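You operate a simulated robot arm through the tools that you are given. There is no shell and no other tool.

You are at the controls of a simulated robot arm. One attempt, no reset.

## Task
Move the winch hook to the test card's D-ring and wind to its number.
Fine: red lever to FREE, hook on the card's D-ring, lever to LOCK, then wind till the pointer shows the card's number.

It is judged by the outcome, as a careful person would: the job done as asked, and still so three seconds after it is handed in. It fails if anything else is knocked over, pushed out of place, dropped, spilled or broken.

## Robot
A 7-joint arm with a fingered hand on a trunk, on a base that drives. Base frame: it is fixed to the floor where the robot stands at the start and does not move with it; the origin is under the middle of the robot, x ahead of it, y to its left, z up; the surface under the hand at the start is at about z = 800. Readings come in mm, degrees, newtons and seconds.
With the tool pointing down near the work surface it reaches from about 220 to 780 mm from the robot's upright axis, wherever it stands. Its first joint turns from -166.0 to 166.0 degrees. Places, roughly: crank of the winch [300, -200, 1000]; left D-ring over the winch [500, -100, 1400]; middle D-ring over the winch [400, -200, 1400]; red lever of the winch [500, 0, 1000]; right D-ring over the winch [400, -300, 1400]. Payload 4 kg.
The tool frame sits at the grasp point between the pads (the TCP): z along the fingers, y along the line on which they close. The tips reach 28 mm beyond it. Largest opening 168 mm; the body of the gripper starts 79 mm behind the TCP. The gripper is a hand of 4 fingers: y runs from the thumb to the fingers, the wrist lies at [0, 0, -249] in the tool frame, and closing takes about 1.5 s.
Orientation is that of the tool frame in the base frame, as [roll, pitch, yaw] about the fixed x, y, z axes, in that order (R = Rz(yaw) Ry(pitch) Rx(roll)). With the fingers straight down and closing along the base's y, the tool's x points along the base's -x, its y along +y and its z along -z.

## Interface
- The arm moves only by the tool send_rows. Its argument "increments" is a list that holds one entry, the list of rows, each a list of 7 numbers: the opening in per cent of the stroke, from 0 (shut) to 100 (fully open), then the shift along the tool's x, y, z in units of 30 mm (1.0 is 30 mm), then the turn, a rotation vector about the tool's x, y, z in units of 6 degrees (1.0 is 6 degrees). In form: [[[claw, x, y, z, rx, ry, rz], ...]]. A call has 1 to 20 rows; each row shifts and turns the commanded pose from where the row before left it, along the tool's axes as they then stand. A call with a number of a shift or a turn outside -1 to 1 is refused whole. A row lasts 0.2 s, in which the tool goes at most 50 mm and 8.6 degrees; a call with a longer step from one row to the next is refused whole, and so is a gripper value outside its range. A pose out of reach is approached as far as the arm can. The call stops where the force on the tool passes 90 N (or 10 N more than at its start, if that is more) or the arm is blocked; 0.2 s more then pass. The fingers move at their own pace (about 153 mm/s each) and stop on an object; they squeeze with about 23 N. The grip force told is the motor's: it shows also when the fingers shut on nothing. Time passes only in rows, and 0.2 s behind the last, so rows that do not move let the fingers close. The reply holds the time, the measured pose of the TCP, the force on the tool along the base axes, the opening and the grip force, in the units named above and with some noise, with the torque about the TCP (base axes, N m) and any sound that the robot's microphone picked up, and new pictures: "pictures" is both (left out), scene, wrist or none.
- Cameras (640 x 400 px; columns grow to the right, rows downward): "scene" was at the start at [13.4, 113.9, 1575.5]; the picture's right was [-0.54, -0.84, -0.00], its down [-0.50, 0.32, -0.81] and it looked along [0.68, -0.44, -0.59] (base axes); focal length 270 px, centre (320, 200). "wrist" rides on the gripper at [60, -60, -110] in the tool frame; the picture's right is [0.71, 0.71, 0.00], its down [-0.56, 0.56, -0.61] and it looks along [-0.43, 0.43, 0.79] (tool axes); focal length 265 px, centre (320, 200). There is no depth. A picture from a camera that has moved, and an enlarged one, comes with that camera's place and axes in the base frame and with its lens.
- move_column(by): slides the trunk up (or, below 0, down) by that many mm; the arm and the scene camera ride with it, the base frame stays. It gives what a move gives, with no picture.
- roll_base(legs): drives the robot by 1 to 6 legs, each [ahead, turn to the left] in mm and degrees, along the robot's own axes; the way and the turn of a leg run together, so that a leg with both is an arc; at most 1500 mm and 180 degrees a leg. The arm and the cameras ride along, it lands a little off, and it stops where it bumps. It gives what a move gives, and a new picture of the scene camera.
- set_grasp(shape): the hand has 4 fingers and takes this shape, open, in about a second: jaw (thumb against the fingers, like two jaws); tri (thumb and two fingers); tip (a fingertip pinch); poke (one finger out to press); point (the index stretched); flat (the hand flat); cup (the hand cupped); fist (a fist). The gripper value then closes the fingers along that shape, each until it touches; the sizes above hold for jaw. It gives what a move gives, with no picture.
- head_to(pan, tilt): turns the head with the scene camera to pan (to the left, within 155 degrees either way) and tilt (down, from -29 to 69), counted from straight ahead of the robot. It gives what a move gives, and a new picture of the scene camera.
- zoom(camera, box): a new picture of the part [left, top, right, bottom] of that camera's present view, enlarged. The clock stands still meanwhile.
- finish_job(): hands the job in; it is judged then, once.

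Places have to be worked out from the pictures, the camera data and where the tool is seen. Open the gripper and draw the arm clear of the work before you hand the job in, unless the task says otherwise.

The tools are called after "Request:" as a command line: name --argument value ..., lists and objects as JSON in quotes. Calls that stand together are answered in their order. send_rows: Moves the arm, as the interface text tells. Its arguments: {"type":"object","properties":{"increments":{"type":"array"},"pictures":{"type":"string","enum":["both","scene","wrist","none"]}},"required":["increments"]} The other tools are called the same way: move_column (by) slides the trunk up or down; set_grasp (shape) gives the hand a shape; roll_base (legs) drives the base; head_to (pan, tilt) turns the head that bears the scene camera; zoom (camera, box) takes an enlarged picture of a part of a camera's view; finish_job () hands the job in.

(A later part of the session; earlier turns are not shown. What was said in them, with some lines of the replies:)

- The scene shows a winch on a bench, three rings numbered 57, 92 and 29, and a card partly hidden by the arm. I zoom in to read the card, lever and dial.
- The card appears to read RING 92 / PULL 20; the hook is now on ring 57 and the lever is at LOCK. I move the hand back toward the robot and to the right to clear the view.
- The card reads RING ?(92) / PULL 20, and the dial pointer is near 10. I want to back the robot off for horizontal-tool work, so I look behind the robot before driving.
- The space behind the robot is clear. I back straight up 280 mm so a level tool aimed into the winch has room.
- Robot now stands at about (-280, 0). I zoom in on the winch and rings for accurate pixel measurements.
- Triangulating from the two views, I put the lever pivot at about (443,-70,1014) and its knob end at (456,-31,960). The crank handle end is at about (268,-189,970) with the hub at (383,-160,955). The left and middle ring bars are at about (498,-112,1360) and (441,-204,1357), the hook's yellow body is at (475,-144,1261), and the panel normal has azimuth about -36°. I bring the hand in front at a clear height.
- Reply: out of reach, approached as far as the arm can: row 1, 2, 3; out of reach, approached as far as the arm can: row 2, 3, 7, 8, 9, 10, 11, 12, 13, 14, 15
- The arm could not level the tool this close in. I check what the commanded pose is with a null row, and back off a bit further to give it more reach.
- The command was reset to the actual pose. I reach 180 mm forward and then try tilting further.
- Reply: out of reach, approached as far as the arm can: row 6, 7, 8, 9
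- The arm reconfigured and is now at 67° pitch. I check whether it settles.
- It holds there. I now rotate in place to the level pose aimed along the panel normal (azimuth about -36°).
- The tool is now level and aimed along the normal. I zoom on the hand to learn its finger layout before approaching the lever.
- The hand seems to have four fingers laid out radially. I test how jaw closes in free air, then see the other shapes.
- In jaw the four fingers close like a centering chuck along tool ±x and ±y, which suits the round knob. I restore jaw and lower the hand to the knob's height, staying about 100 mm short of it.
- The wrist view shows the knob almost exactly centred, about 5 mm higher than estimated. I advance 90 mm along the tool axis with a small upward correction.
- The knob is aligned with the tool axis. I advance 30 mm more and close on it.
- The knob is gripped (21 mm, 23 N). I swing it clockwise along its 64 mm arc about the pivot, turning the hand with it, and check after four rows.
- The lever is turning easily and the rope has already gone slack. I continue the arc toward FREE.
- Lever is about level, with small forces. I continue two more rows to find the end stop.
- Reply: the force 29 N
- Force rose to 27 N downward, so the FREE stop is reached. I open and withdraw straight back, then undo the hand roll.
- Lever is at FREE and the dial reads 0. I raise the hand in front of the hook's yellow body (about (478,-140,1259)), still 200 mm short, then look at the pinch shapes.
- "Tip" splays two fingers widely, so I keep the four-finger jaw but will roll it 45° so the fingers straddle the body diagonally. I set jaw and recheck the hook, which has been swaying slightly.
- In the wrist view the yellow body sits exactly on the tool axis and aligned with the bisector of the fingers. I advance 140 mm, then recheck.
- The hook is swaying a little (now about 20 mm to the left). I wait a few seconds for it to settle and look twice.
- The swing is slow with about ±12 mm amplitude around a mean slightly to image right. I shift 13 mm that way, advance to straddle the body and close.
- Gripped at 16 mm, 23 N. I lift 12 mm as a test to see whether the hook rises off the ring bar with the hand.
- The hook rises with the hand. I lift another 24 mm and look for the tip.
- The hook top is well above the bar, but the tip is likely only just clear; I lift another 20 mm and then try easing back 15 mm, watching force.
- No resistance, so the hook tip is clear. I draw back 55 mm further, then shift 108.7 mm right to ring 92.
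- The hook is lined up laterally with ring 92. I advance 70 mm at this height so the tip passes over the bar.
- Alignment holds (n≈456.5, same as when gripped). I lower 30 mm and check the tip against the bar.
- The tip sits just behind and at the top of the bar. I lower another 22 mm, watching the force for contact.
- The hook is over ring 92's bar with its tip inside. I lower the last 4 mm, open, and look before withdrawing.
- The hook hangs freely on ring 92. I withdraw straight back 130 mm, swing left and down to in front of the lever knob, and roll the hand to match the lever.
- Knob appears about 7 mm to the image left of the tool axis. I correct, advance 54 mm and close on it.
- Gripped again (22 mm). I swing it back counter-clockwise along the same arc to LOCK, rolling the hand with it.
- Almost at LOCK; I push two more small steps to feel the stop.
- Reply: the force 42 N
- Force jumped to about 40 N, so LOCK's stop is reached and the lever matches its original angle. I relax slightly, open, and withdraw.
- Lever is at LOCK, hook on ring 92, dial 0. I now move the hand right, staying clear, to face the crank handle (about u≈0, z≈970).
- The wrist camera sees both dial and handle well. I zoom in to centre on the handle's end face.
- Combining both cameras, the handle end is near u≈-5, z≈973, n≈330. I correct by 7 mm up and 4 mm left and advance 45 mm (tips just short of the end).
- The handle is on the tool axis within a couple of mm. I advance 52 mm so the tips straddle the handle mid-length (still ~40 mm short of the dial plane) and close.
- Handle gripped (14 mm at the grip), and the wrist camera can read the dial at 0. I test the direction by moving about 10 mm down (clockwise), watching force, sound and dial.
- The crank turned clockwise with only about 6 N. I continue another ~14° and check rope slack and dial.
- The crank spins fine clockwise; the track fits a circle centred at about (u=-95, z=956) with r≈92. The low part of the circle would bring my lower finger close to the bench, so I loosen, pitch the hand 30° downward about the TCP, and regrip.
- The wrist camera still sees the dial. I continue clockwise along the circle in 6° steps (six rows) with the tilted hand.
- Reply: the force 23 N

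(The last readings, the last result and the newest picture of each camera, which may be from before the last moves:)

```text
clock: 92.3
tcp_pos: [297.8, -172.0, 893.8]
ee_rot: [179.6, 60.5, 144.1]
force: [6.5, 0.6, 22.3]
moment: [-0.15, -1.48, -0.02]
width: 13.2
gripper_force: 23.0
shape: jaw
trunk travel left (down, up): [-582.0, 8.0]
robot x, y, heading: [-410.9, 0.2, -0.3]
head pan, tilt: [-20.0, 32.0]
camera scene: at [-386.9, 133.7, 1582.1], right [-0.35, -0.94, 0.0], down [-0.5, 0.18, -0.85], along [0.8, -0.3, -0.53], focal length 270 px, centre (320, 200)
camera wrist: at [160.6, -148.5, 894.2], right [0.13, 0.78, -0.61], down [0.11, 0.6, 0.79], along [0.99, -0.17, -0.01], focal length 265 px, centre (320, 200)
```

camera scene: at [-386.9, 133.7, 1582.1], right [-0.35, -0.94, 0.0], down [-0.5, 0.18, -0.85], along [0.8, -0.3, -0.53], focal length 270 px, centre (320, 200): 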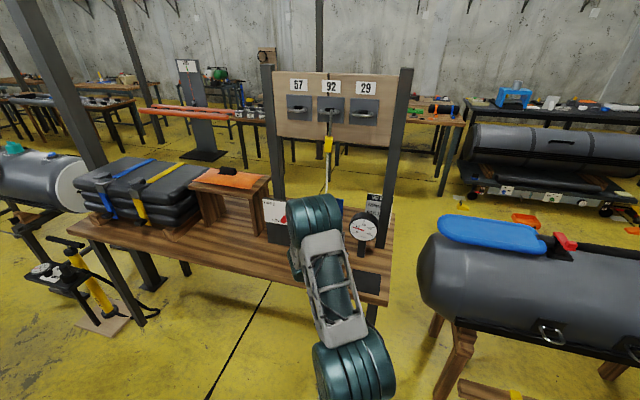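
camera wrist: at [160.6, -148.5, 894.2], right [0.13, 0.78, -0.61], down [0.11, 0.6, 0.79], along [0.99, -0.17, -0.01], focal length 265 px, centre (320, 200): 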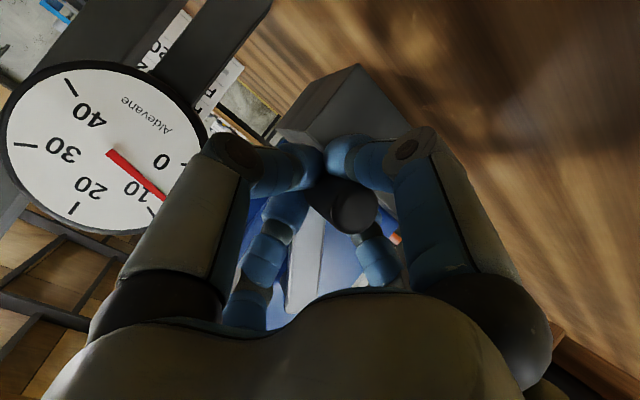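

Winding clockwise works: the dial has risen. I zoom to read it.

Request:
zoom --camera "wrist" --box '[0, 40, 240, 250]'

Request:
zoom --camera "scene" --box '[335, 205, 395, 260]'

Request:
zoom --camera "scene" --box '[290, 95, 370, 215]'

```text
1.90 times, centred on (120, 145) of wrist
camera zoom: at [160.6, -148.5, 894.2], right [0.13, 0.78, -0.61], down [0.11, 0.6, 0.79], along [0.99, -0.17, -0.01], focal length 506 px, centre (701, 305)
```

zoom: 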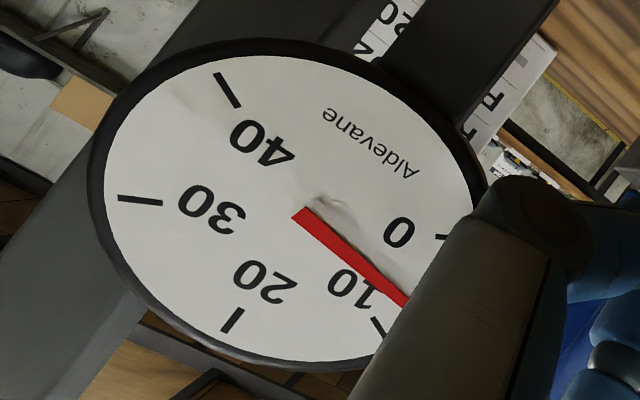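

```text
7.27 times, centred on (365, 232) of scene
camera zoom: at [-386.9, 133.7, 1582.1], right [-0.35, -0.94, 0.0], down [-0.5, 0.18, -0.85], along [0.8, -0.3, -0.53], focal length 1966 px, centre (-7, -36)
```

zoom: 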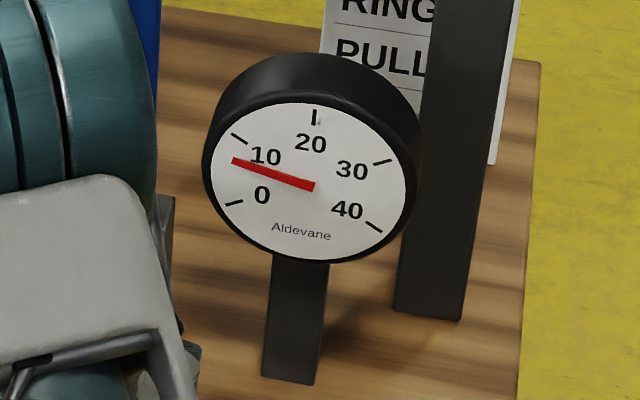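

```text
3.33 times, centred on (330, 155) of scene
camera zoom: at [-386.9, 133.7, 1582.1], right [-0.35, -0.94, 0.0], down [-0.5, 0.18, -0.85], along [0.8, -0.3, -0.53], focal length 901 px, centre (287, 350)
```

zoom: 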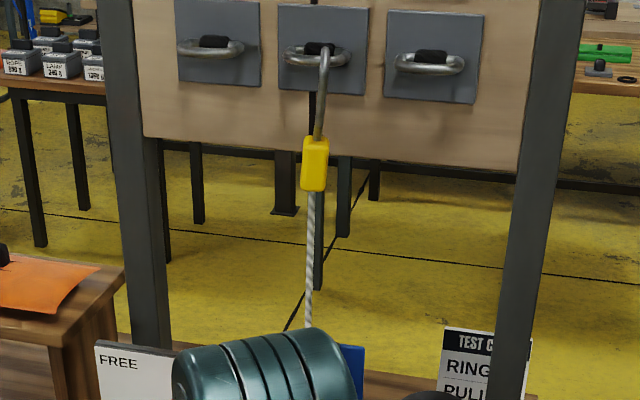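

The dial reads about 7 and the rope is taut and straight. I continue two more 6° steps and read again.

Request:
send_rows --increments '[[[5, 0.182, 0.242, 0.105, 0, 0, 0], [5, 0.159, 0.263, 0.092, 0, 0, 0]]]' --pictures "wrist"

Request:
zoom --camera "scene" --box '[335, 205, 395, 260]'

```text
clock: 92.9
tcp_pos: [305.3, -160.9, 881.1]
ee_rot: [179.4, 60.7, 143.9]
force: [-0.5, 0.0, 31.4]
moment: [0.03, -1.86, -0.41]
width: 12.9
gripper_force: 22.8
shape: jaw
trunk travel left (down, up): [-582.0, 8.0]
robot x, y, heading: [-413.1, -1.1, -0.3]
head pan, tilt: [-20.0, 32.0]
camera wrist: at [168.2, -137.4, 883.7], right [0.13, 0.78, -0.61], down [0.11, 0.6, 0.79], along [0.99, -0.17, -0.01], focal length 265 px, centre (320, 200)
```

wrist: 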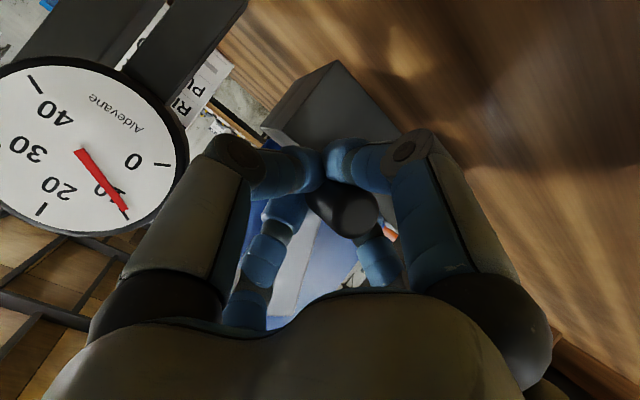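

```text
7.27 times, centred on (365, 232) of scene
camera zoom: at [-389.1, 133.7, 1582.2], right [-0.35, -0.94, 0.0], down [-0.49, 0.18, -0.85], along [0.8, -0.3, -0.53], focal length 1966 px, centre (-7, -36)
```

zoom: 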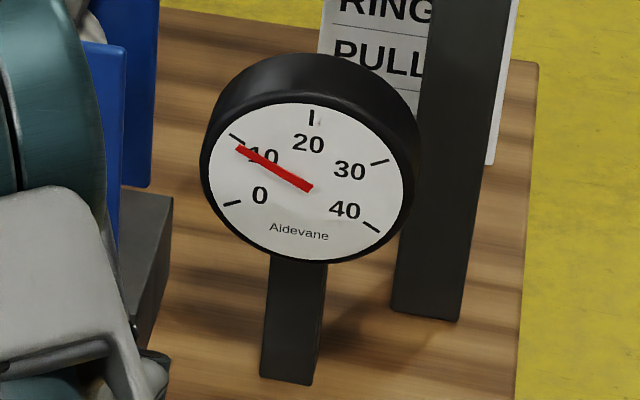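

Reads about 9.5–10, at roughly 2.5 per 12°. I continue four more steps (24°) and read.

Request:
send_rows --increments '[[[5, 0.135, 0.281, 0.078, 0, 0, 0], [5, 0.109, 0.295, 0.063, 0, 0, 0], [5, 0.081, 0.307, 0.047, 0, 0, 0], [5, 0.053, 0.315, 0.031, 0, 0, 0]]]' --pictures "wrist"

Request:
zoom --camera "scene" --box '[335, 205, 395, 260]'

```text
clock: 93.9
tcp_pos: [323.7, -133.5, 870.7]
ee_rot: [-179.9, 60.8, 144.3]
force: [-7.1, -6.5, 37.9]
moment: [-0.28, -1.57, -0.88]
width: 13.4
gripper_force: 22.9
shape: jaw
trunk travel left (down, up): [-582.0, 8.0]
robot x, y, heading: [-407.9, 5.0, -0.3]
head pan, tilt: [-20.0, 32.0]
camera wrist: at [188.2, -109.1, 872.0], right [0.13, 0.78, -0.62], down [0.11, 0.61, 0.79], along [0.98, -0.17, -0.01], focal length 265 px, centre (320, 200)
```

wrist: 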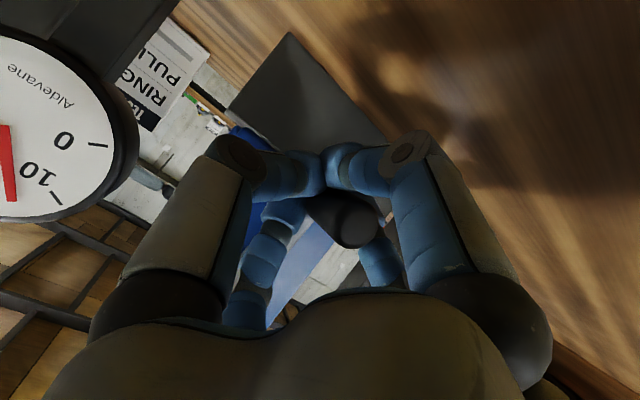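

```text
7.27 times, centred on (365, 232) of scene
camera zoom: at [-390.6, 133.0, 1582.2], right [-0.35, -0.94, 0.0], down [-0.49, 0.18, -0.85], along [0.8, -0.3, -0.53], focal length 1966 px, centre (-7, -36)
```

zoom: 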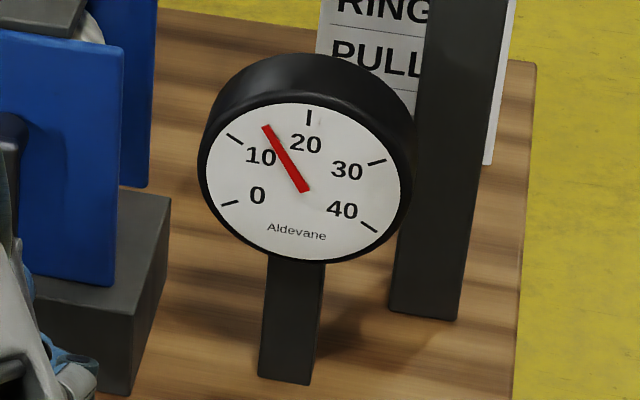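

Reads about 14.5–15, rate about 0.2 per degree. I continue two more steps.

Request:
send_rows --increments '[[[5, 0.024, 0.32, 0.014, 0, 0, 0], [5, -0.005, 0.321, -0.003, 0, 0, 0]]]' --pictures "none"

Request:
zoom --camera "scene" --box '[335, 205, 395, 260]'

```text
clock: 94.5
tcp_pos: [334.1, -119.3, 868.6]
ee_rot: [-179.5, 60.6, 144.4]
force: [-9.9, -15.0, 31.8]
moment: [-0.4, -1.46, -1.34]
width: 14.0
gripper_force: 23.1
shape: jaw
trunk travel left (down, up): [-582.0, 8.0]
robot x, y, heading: [-410.5, 1.8, -0.6]
head pan, tilt: [-20.0, 32.0]
```

```text
7.27 times, centred on (365, 232) of scene
camera zoom: at [-390.0, 132.3, 1582.1], right [-0.35, -0.94, 0.0], down [-0.49, 0.19, -0.85], along [0.8, -0.3, -0.53], focal length 1966 px, centre (-7, -36)
```

zoom: 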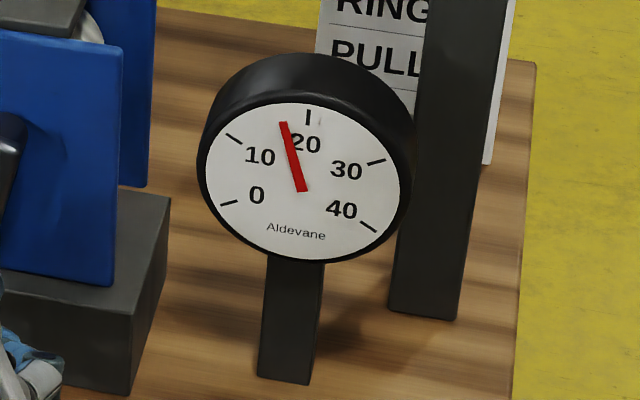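

Reads about 17. I take one 6° step, then read again.

Request:
send_rows --increments '[[[5, -0.034, 0.319, -0.02, 0, 0, 0]]]' --pictures "none"

Request:
zoom --camera "scene" --box '[335, 205, 395, 260]'

```text
clock: 94.9
tcp_pos: [339.6, -112.6, 870.5]
ee_rot: [-179.4, 60.6, 144.4]
force: [-15.9, -15.7, 31.5]
moment: [-0.24, -1.38, -1.33]
width: 14.0
gripper_force: 23.1
shape: jaw
trunk travel left (down, up): [-582.0, 8.0]
robot x, y, heading: [-410.5, 1.5, -0.4]
head pan, tilt: [-20.0, 32.0]
```

```text
7.27 times, centred on (365, 232) of scene
camera zoom: at [-391.1, 131.2, 1582.3], right [-0.35, -0.94, 0.0], down [-0.49, 0.19, -0.85], along [0.8, -0.3, -0.53], focal length 1966 px, centre (-7, -36)
```

zoom: 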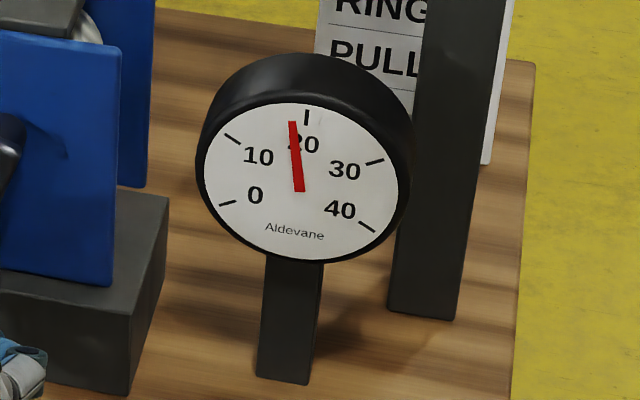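

Reads about 18.2. One more 6° step should give about 19.6.

Request:
send_rows --increments '[[[5, -0.063, 0.313, -0.036, 0, 0, 0]]]' --pictures "none"

Request:
zoom --camera "scene" --box '[345, 212, 385, 248]'

```text
clock: 95.3
tcp_pos: [344.1, -108.2, 872.8]
ee_rot: [-179.5, 60.6, 144.4]
force: [-20.5, -18.2, 28.6]
moment: [-0.1, -1.27, -1.31]
width: 13.7
gripper_force: 22.9
shape: jaw
trunk travel left (down, up): [-582.0, 8.0]
robot x, y, heading: [-409.4, -0.4, -0.2]
head pan, tilt: [-20.0, 32.0]
```

```text
11.11 times, centred on (365, 230) of scene
camera zoom: at [-391.3, 130.7, 1582.3], right [-0.35, -0.94, 0.0], down [-0.49, 0.19, -0.85], along [0.8, -0.3, -0.53], focal length 3003 px, centre (-180, -133)
```

zoom: 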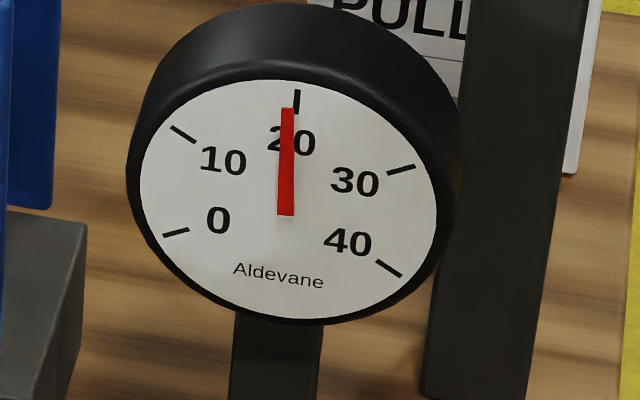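

Reads about 19.3. I let the arm settle with two null rows, then read again.

Request:
send_rows --increments '[[[5, 0, 0, 0, 0, 0, 0], [5, 0, 0, 0, 0, 0, 0]]]' --pictures "none"

Request:
zoom --camera "scene" --box '[345, 212, 385, 248]'

```text
clock: 95.9
tcp_pos: [345.2, -107.7, 874.4]
ee_rot: [-179.6, 60.7, 144.2]
force: [-20.4, -17.8, 28.7]
moment: [-0.05, -1.23, -1.29]
width: 13.7
gripper_force: 22.7
shape: jaw
trunk travel left (down, up): [-582.0, 8.0]
robot x, y, heading: [-404.3, 5.6, -0.5]
head pan, tilt: [-20.0, 32.0]
```

```text
11.11 times, centred on (365, 230) of scene
camera zoom: at [-391.1, 130.7, 1582.3], right [-0.35, -0.94, 0.0], down [-0.49, 0.19, -0.85], along [0.8, -0.3, -0.53], focal length 3003 px, centre (-180, -133)
```

zoom: 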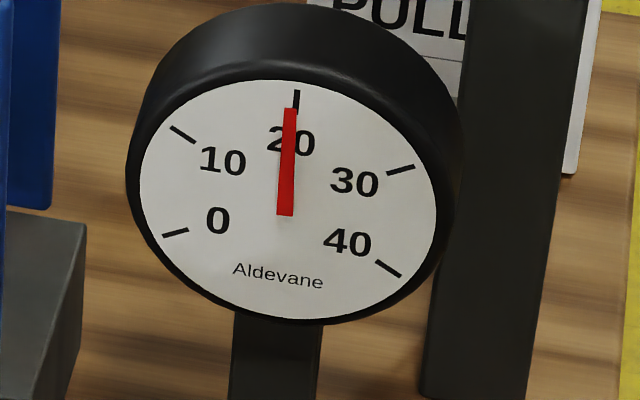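

Reads about 19.5. A small 3.5 mm nudge along the circle to approach 20.

Request:
send_rows --increments '[[[5, -0.03, 0.115, -0.017, 0, 0, 0], [5, 0, 0, 0, 0, 0, 0], [5, 0, 0, 0, 0, 0, 0]]]' --pictures "none"

Request:
zoom --camera "scene" --box '[345, 212, 385, 248]'

```text
clock: 96.7
tcp_pos: [346.7, -105.4, 875.2]
ee_rot: [-179.7, 60.8, 144.0]
force: [-19.8, -18.7, 26.9]
moment: [-0.09, -1.23, -1.34]
width: 14.0
gripper_force: 23.3
shape: jaw
trunk travel left (down, up): [-582.0, 8.0]
robot x, y, heading: [-412.2, 1.9, -0.4]
head pan, tilt: [-20.0, 32.0]
```

```text
11.11 times, centred on (365, 230) of scene
camera zoom: at [-390.8, 130.5, 1582.4], right [-0.35, -0.94, 0.0], down [-0.49, 0.19, -0.85], along [0.8, -0.3, -0.53], focal length 3003 px, centre (-180, -133)
```

zoom: 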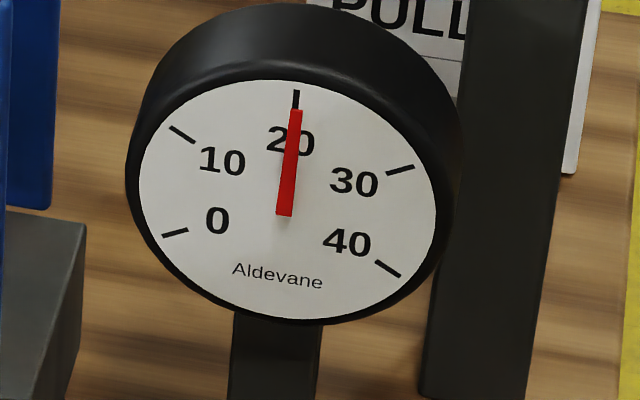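

The pointer is now on 20. Before opening I ease the push back in small steps so the arm does not spring, checking that the pawl holds.

Request:
send_rows --increments '[[[5, 0.03, -0.1, 0.017, 0, 0, 0], [5, 0, 0, 0, 0, 0, 0]]]' --pictures "none"

Request:
zoom --camera "scene" --box '[345, 212, 385, 248]'

```text
clock: 97.3
tcp_pos: [347.1, -104.8, 874.4]
ee_rot: [-179.7, 60.8, 144.2]
force: [-14.1, -16.8, 29.8]
moment: [-0.18, -1.26, -1.26]
width: 13.7
gripper_force: 23.3
shape: jaw
trunk travel left (down, up): [-582.0, 8.0]
robot x, y, heading: [-413.9, 3.9, -0.4]
head pan, tilt: [-20.0, 32.0]
```

```text
11.11 times, centred on (365, 230) of scene
camera zoom: at [-390.3, 130.7, 1582.4], right [-0.35, -0.94, 0.0], down [-0.49, 0.19, -0.85], along [0.8, -0.3, -0.53], focal length 3003 px, centre (-180, -133)
```

zoom: 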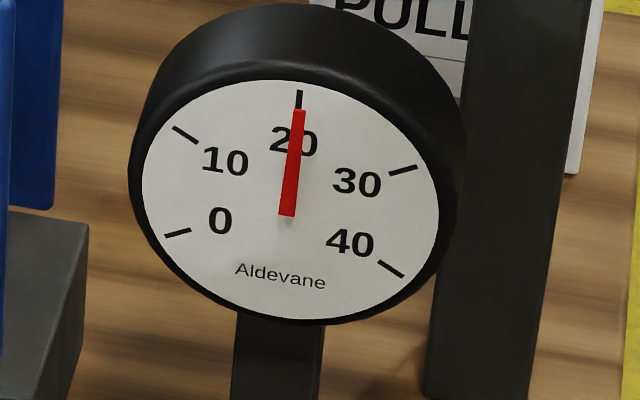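

Still 20. I continue relaxing: about 5 mm up (radial preload) and 4 mm right.

Request:
send_rows --increments '[[[5, -0.144, 0, -0.083, 0, 0, 0], [5, 0, -0.1, 0, 0, 0, 0], [5, 0, 0, 0, 0, 0, 0]]]' --pictures "none"

Request:
zoom --camera "scene" --box '[345, 212, 385, 248]'

```text
clock: 98.1
tcp_pos: [346.0, -105.1, 874.2]
ee_rot: [-180.0, 60.3, 144.3]
force: [-0.1, -15.4, 11.7]
moment: [-0.1, -0.59, -0.98]
width: 13.6
gripper_force: 22.7
shape: jaw
trunk travel left (down, up): [-582.0, 8.0]
robot x, y, heading: [-413.0, 3.6, -0.3]
head pan, tilt: [-20.0, 32.0]
```

```text
11.11 times, centred on (365, 230) of scene
camera zoom: at [-386.4, 130.6, 1582.2], right [-0.35, -0.94, 0.0], down [-0.5, 0.19, -0.85], along [0.8, -0.3, -0.53], focal length 3003 px, centre (-180, -133)
```

zoom: 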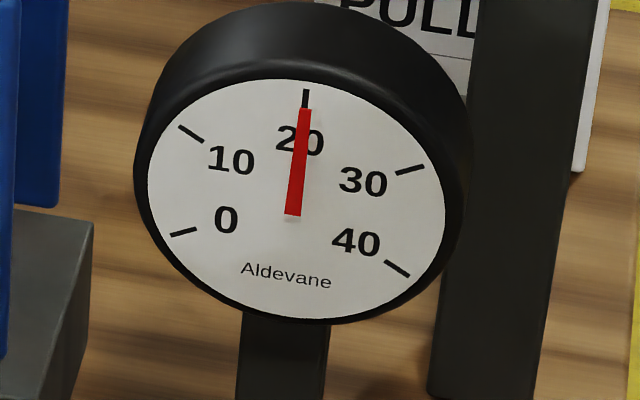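

Holding at 20 with forces falling. One more small relaxation, then I open the hand.

Request:
send_rows --increments '[[[5, -0.055, -0.1, -0.03, 0, 0, 0], [5, 0, 0, 0, 0, 0, 0]]]' --pictures "none"

Request:
send_rows --increments '[[[15, 0, 0, 0, 0, 0, 0], [25, 0, 0, 0, 0, 0, 0], [35, 0, 0, 0, 0, 0, 0], [45, 0, 0, 0, 0, 0, 0], [45, 0, 0, 0, 0, 0, 0]]]' --pictures "wrist"

Request:
zoom --camera "scene" --box '[345, 212, 385, 248]'

```text
clock: 98.7
tcp_pos: [346.3, -105.0, 874.1]
ee_rot: [179.8, 60.1, 144.2]
force: [7.8, -11.2, 7.4]
moment: [-0.16, -0.39, -0.8]
width: 13.6
gripper_force: 23.0
shape: jaw
trunk travel left (down, up): [-582.0, 8.0]
robot x, y, heading: [-406.8, 1.9, -0.4]
head pan, tilt: [-20.0, 32.0]
```

```text
clock: 99.9
tcp_pos: [344.2, -104.1, 874.6]
ee_rot: [179.8, 60.0, 144.1]
force: [-5.7, 7.7, 0.5]
moment: [-0.15, -0.13, 0.12]
width: 74.0
gripper_force: 0.0
shape: jaw
trunk travel left (down, up): [-582.0, 8.0]
robot x, y, heading: [-411.1, 1.1, -0.4]
head pan, tilt: [-20.0, 32.0]
camera wrist: at [208.4, -79.7, 876.6], right [0.12, 0.78, -0.61], down [0.12, 0.6, 0.79], along [0.99, -0.17, -0.02], focal length 265 px, centre (320, 200)
```

wrist: 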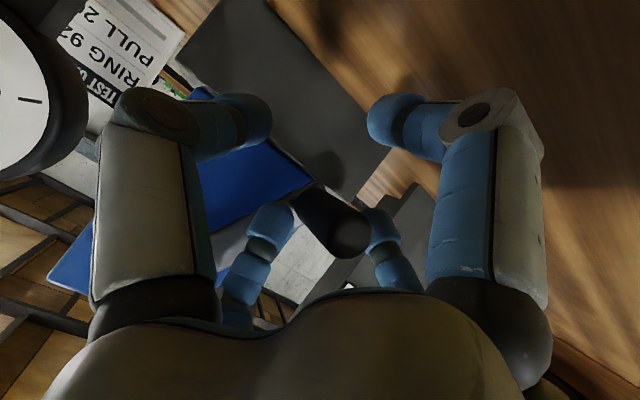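

```text
11.11 times, centred on (365, 230) of scene
camera zoom: at [-385.8, 133.4, 1582.0], right [-0.35, -0.94, 0.0], down [-0.5, 0.18, -0.85], along [0.8, -0.29, -0.53], focal length 3003 px, centre (-180, -133)
```

zoom: 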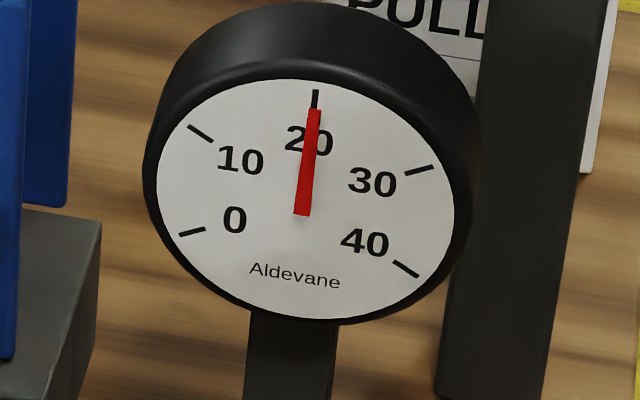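

The reading stays at 20 with the hand open, and the wrist view confirms the card says RING 92 / PULL 20-something. A finger lightly touches the crank arm, so I withdraw straight back along the handle axis.

Request:
send_rows --increments '[[[45, 0.25, 0, -0.433, 0, 0, 0], [45, 0.4, 0, -0.693, 0, 0, 0], [45, 0.45, 0, -0.78, 0, 0, 0], [45, 0.45, 0, -0.78, 0, 0, 0], [45, 0.45, 0, -0.78, 0, 0, 0]]]' --pictures "both"

Request:
zoom --camera "scene" --box '[345, 212, 385, 248]'

Request:
zoom --camera "wrist" --box '[0, 0, 320, 200]'

```text
clock: 101.1
tcp_pos: [246.8, -34.4, 873.2]
ee_rot: [179.7, 60.1, 144.2]
force: [-1.5, 0.7, 0.0]
moment: [0.01, 0.01, 0.01]
width: 75.5
gripper_force: 0.0
shape: jaw
trunk travel left (down, up): [-582.0, 8.0]
robot x, y, heading: [-410.3, 5.3, -0.3]
head pan, tilt: [-20.0, 32.0]
camera scene: at [-385.2, 132.8, 1582.0], right [-0.35, -0.94, 0.0], down [-0.5, 0.18, -0.85], along [0.8, -0.3, -0.53], focal length 270 px, centre (320, 200)
camera wrist: at [110.7, -11.2, 876.3], right [0.13, 0.78, -0.61], down [0.12, 0.6, 0.79], along [0.99, -0.17, -0.02], focal length 265 px, centre (320, 200)
```

scene: 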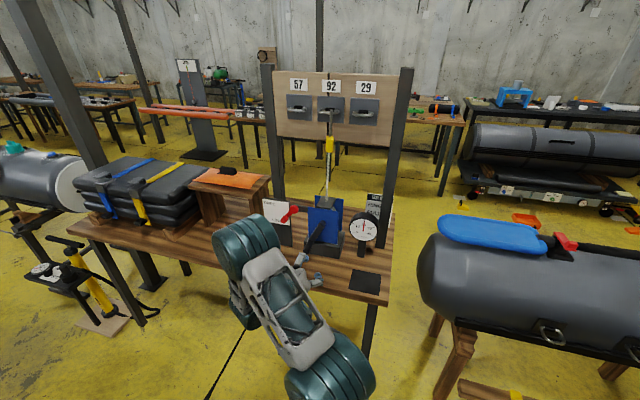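
wrist: 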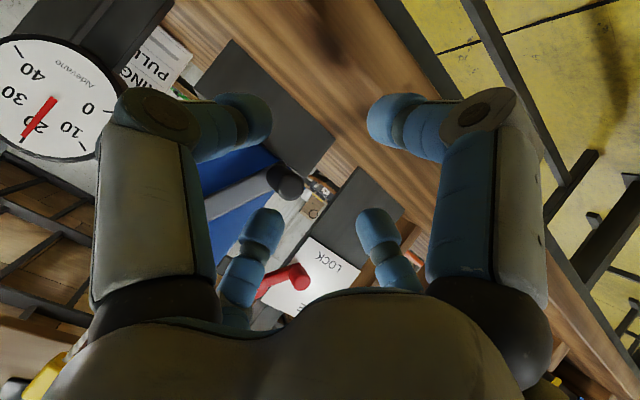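

```text
11.11 times, centred on (365, 230) of scene
camera zoom: at [-385.2, 132.8, 1582.0], right [-0.35, -0.94, 0.0], down [-0.5, 0.18, -0.85], along [0.8, -0.3, -0.53], focal length 3003 px, centre (-180, -133)
```

zoom: 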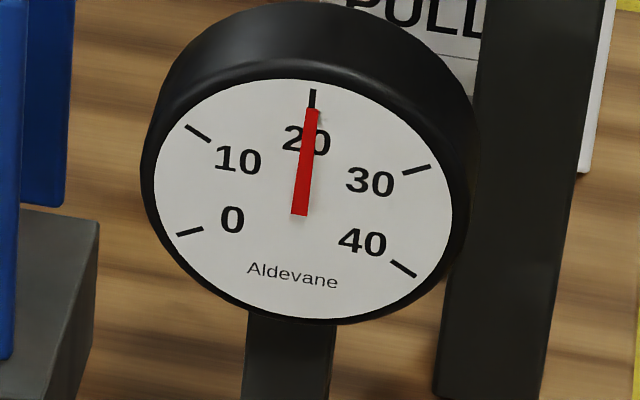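

```text
2.00 times, centred on (160, 100) of wrist
camera zoom: at [110.7, -11.2, 876.3], right [0.13, 0.78, -0.61], down [0.12, 0.6, 0.79], along [0.99, -0.17, -0.02], focal length 531 px, centre (640, 400)
```

zoom: 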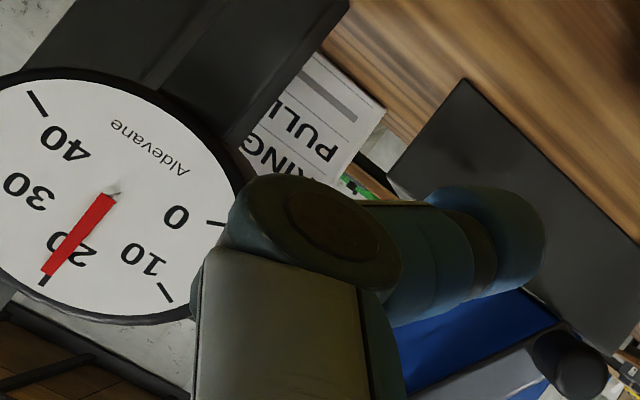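

Pointer is steady on 20 with the hand off. I raise the hand, back the robot off a little, and re-inspect everything.

Request:
send_rows --increments '[[[60, 0.45, 0, -0.78, 0, 0, 0], [60, -0.866, 0, -0.5, 0, 0, 0], [60, -0.866, 0, -0.5, 0, 0, 0], [60, -0.866, 0, -0.5, 0, 0, 0], [60, -0.866, 0, -0.5, 0, 0, 0], [60, -0.866, 0, -0.5, 0, 0, 0], [60, 0, 0, 0, 0, 0, 0]]]' --pictures "none"

Request:
roll_base --legs '[[-200, 0]]'

Request:
zoom --camera "scene" --box '[240, 60, 420, 280]'

```text
clock: 102.7
tcp_pos: [225.7, -19.6, 1025.1]
ee_rot: [179.9, 60.0, 144.2]
force: [0.2, -1.0, 1.0]
moment: [0.03, -0.01, -0.02]
width: 100.4
gripper_force: 0.1
shape: jaw
trunk travel left (down, up): [-582.0, 8.0]
robot x, y, heading: [-409.6, 0.7, -0.5]
head pan, tilt: [-20.0, 32.0]
```

```text
clock: 104.3
tcp_pos: [21.4, -19.9, 1026.3]
ee_rot: [179.7, 60.0, 144.0]
force: [0.7, 1.3, 0.8]
moment: [0.02, 0.0, 0.02]
width: 100.1
gripper_force: 0.0
shape: jaw
trunk travel left (down, up): [-582.0, 8.0]
robot x, y, heading: [-611.6, 6.3, -0.5]
head pan, tilt: [-20.0, 32.0]
camera scene: at [-590.4, 135.0, 1582.1], right [-0.35, -0.94, 0.0], down [-0.5, 0.18, -0.85], along [0.8, -0.29, -0.53], focal length 270 px, centre (320, 200)
```

scene: 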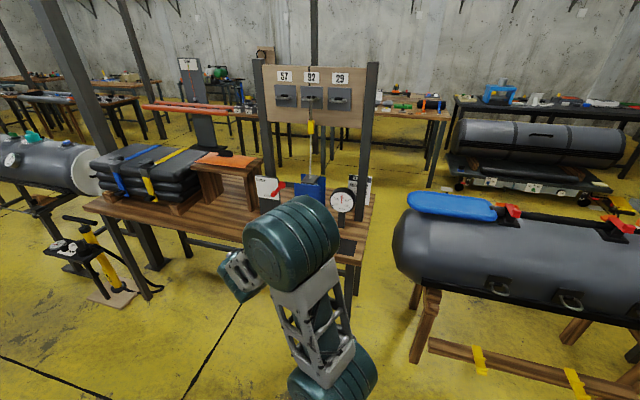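

```text
1.82 times, centred on (330, 170) of scene
camera zoom: at [-590.4, 135.0, 1582.1], right [-0.35, -0.94, 0.0], down [-0.5, 0.18, -0.85], along [0.8, -0.29, -0.53], focal length 491 px, centre (302, 254)
```

zoom: 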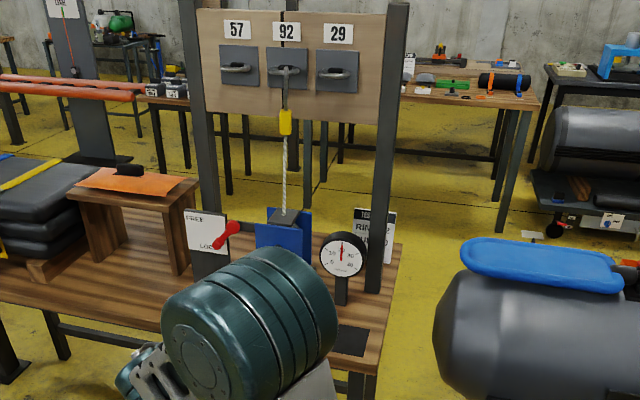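

The view is clear of contact; I zoom on the dial, the hook at ring 92 and the lever for a final check.

Request:
zoom --camera "scene" --box '[322, 180, 362, 220]'

Request:
zoom --camera "scene" --box '[270, 65, 360, 145]'

Request:
zoom --camera "scene" --box '[250, 165, 310, 215]'

```text
10.00 times, centred on (342, 200) of scene
camera zoom: at [-590.4, 135.0, 1582.1], right [-0.35, -0.94, 0.0], down [-0.5, 0.18, -0.85], along [0.8, -0.29, -0.53], focal length 2703 px, centre (100, 200)
```

zoom: 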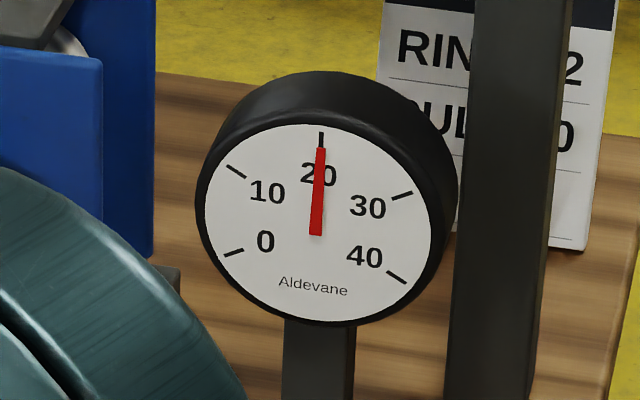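

```text
5.00 times, centred on (315, 105) of scene
camera zoom: at [-590.4, 135.0, 1582.1], right [-0.35, -0.94, 0.0], down [-0.5, 0.18, -0.85], along [0.8, -0.29, -0.53], focal length 1351 px, centre (345, 675)
```

zoom: 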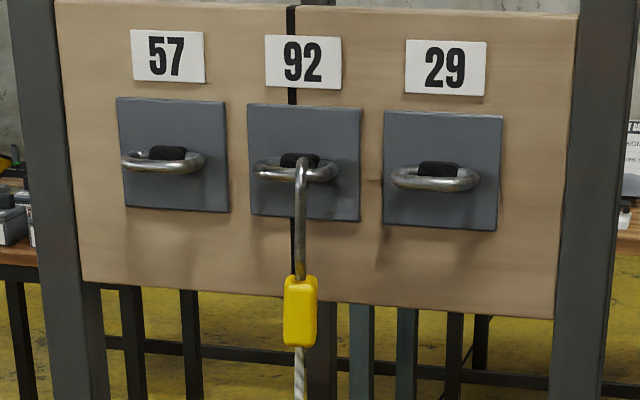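

```text
8.00 times, centred on (280, 190) of scene
camera zoom: at [-590.4, 135.0, 1582.1], right [-0.35, -0.94, 0.0], down [-0.5, 0.18, -0.85], along [0.8, -0.29, -0.53], focal length 2162 px, centre (640, 280)
```

zoom: 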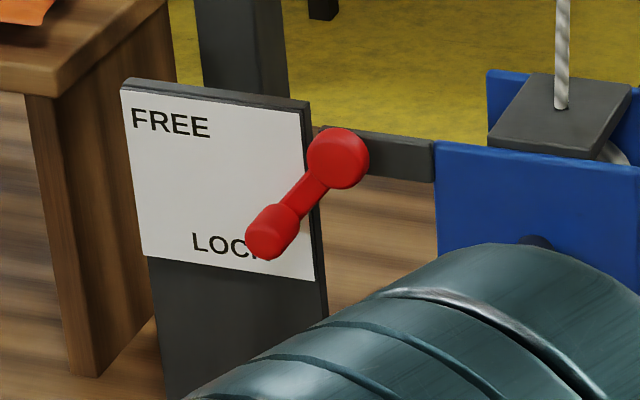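

The hook is on ring 92, the lever is at LOCK, the rope is taut and the pointer is on 20, matching the card. The hand is open and clear, so I hand the job in.

Request:
finish_job

```text
The job is handed in.
```

The winch hook is now on D-ring 92 and wound to 20, matching the test card (RING 92, PULL 20). I've handed the job in.

- **Lever:** I moved it to FREE to release the rope, then back to LOCK. In the last pictures it sits at LOCK.
- **Hook:** I lifted it off ring 57 and hung it over the bar of ring 92. The rope is taut and straight.
- **Dial:** I wound the crank clockwise until the pointer sat on 20. It stayed at 20 after I opened the hand and backed the robot away, for about four seconds.

I saw nothing knocked over, moved or dropped in the pictures. While letting go of the crank handle, one finger lightly touched the crank arm, and the reading did not change.
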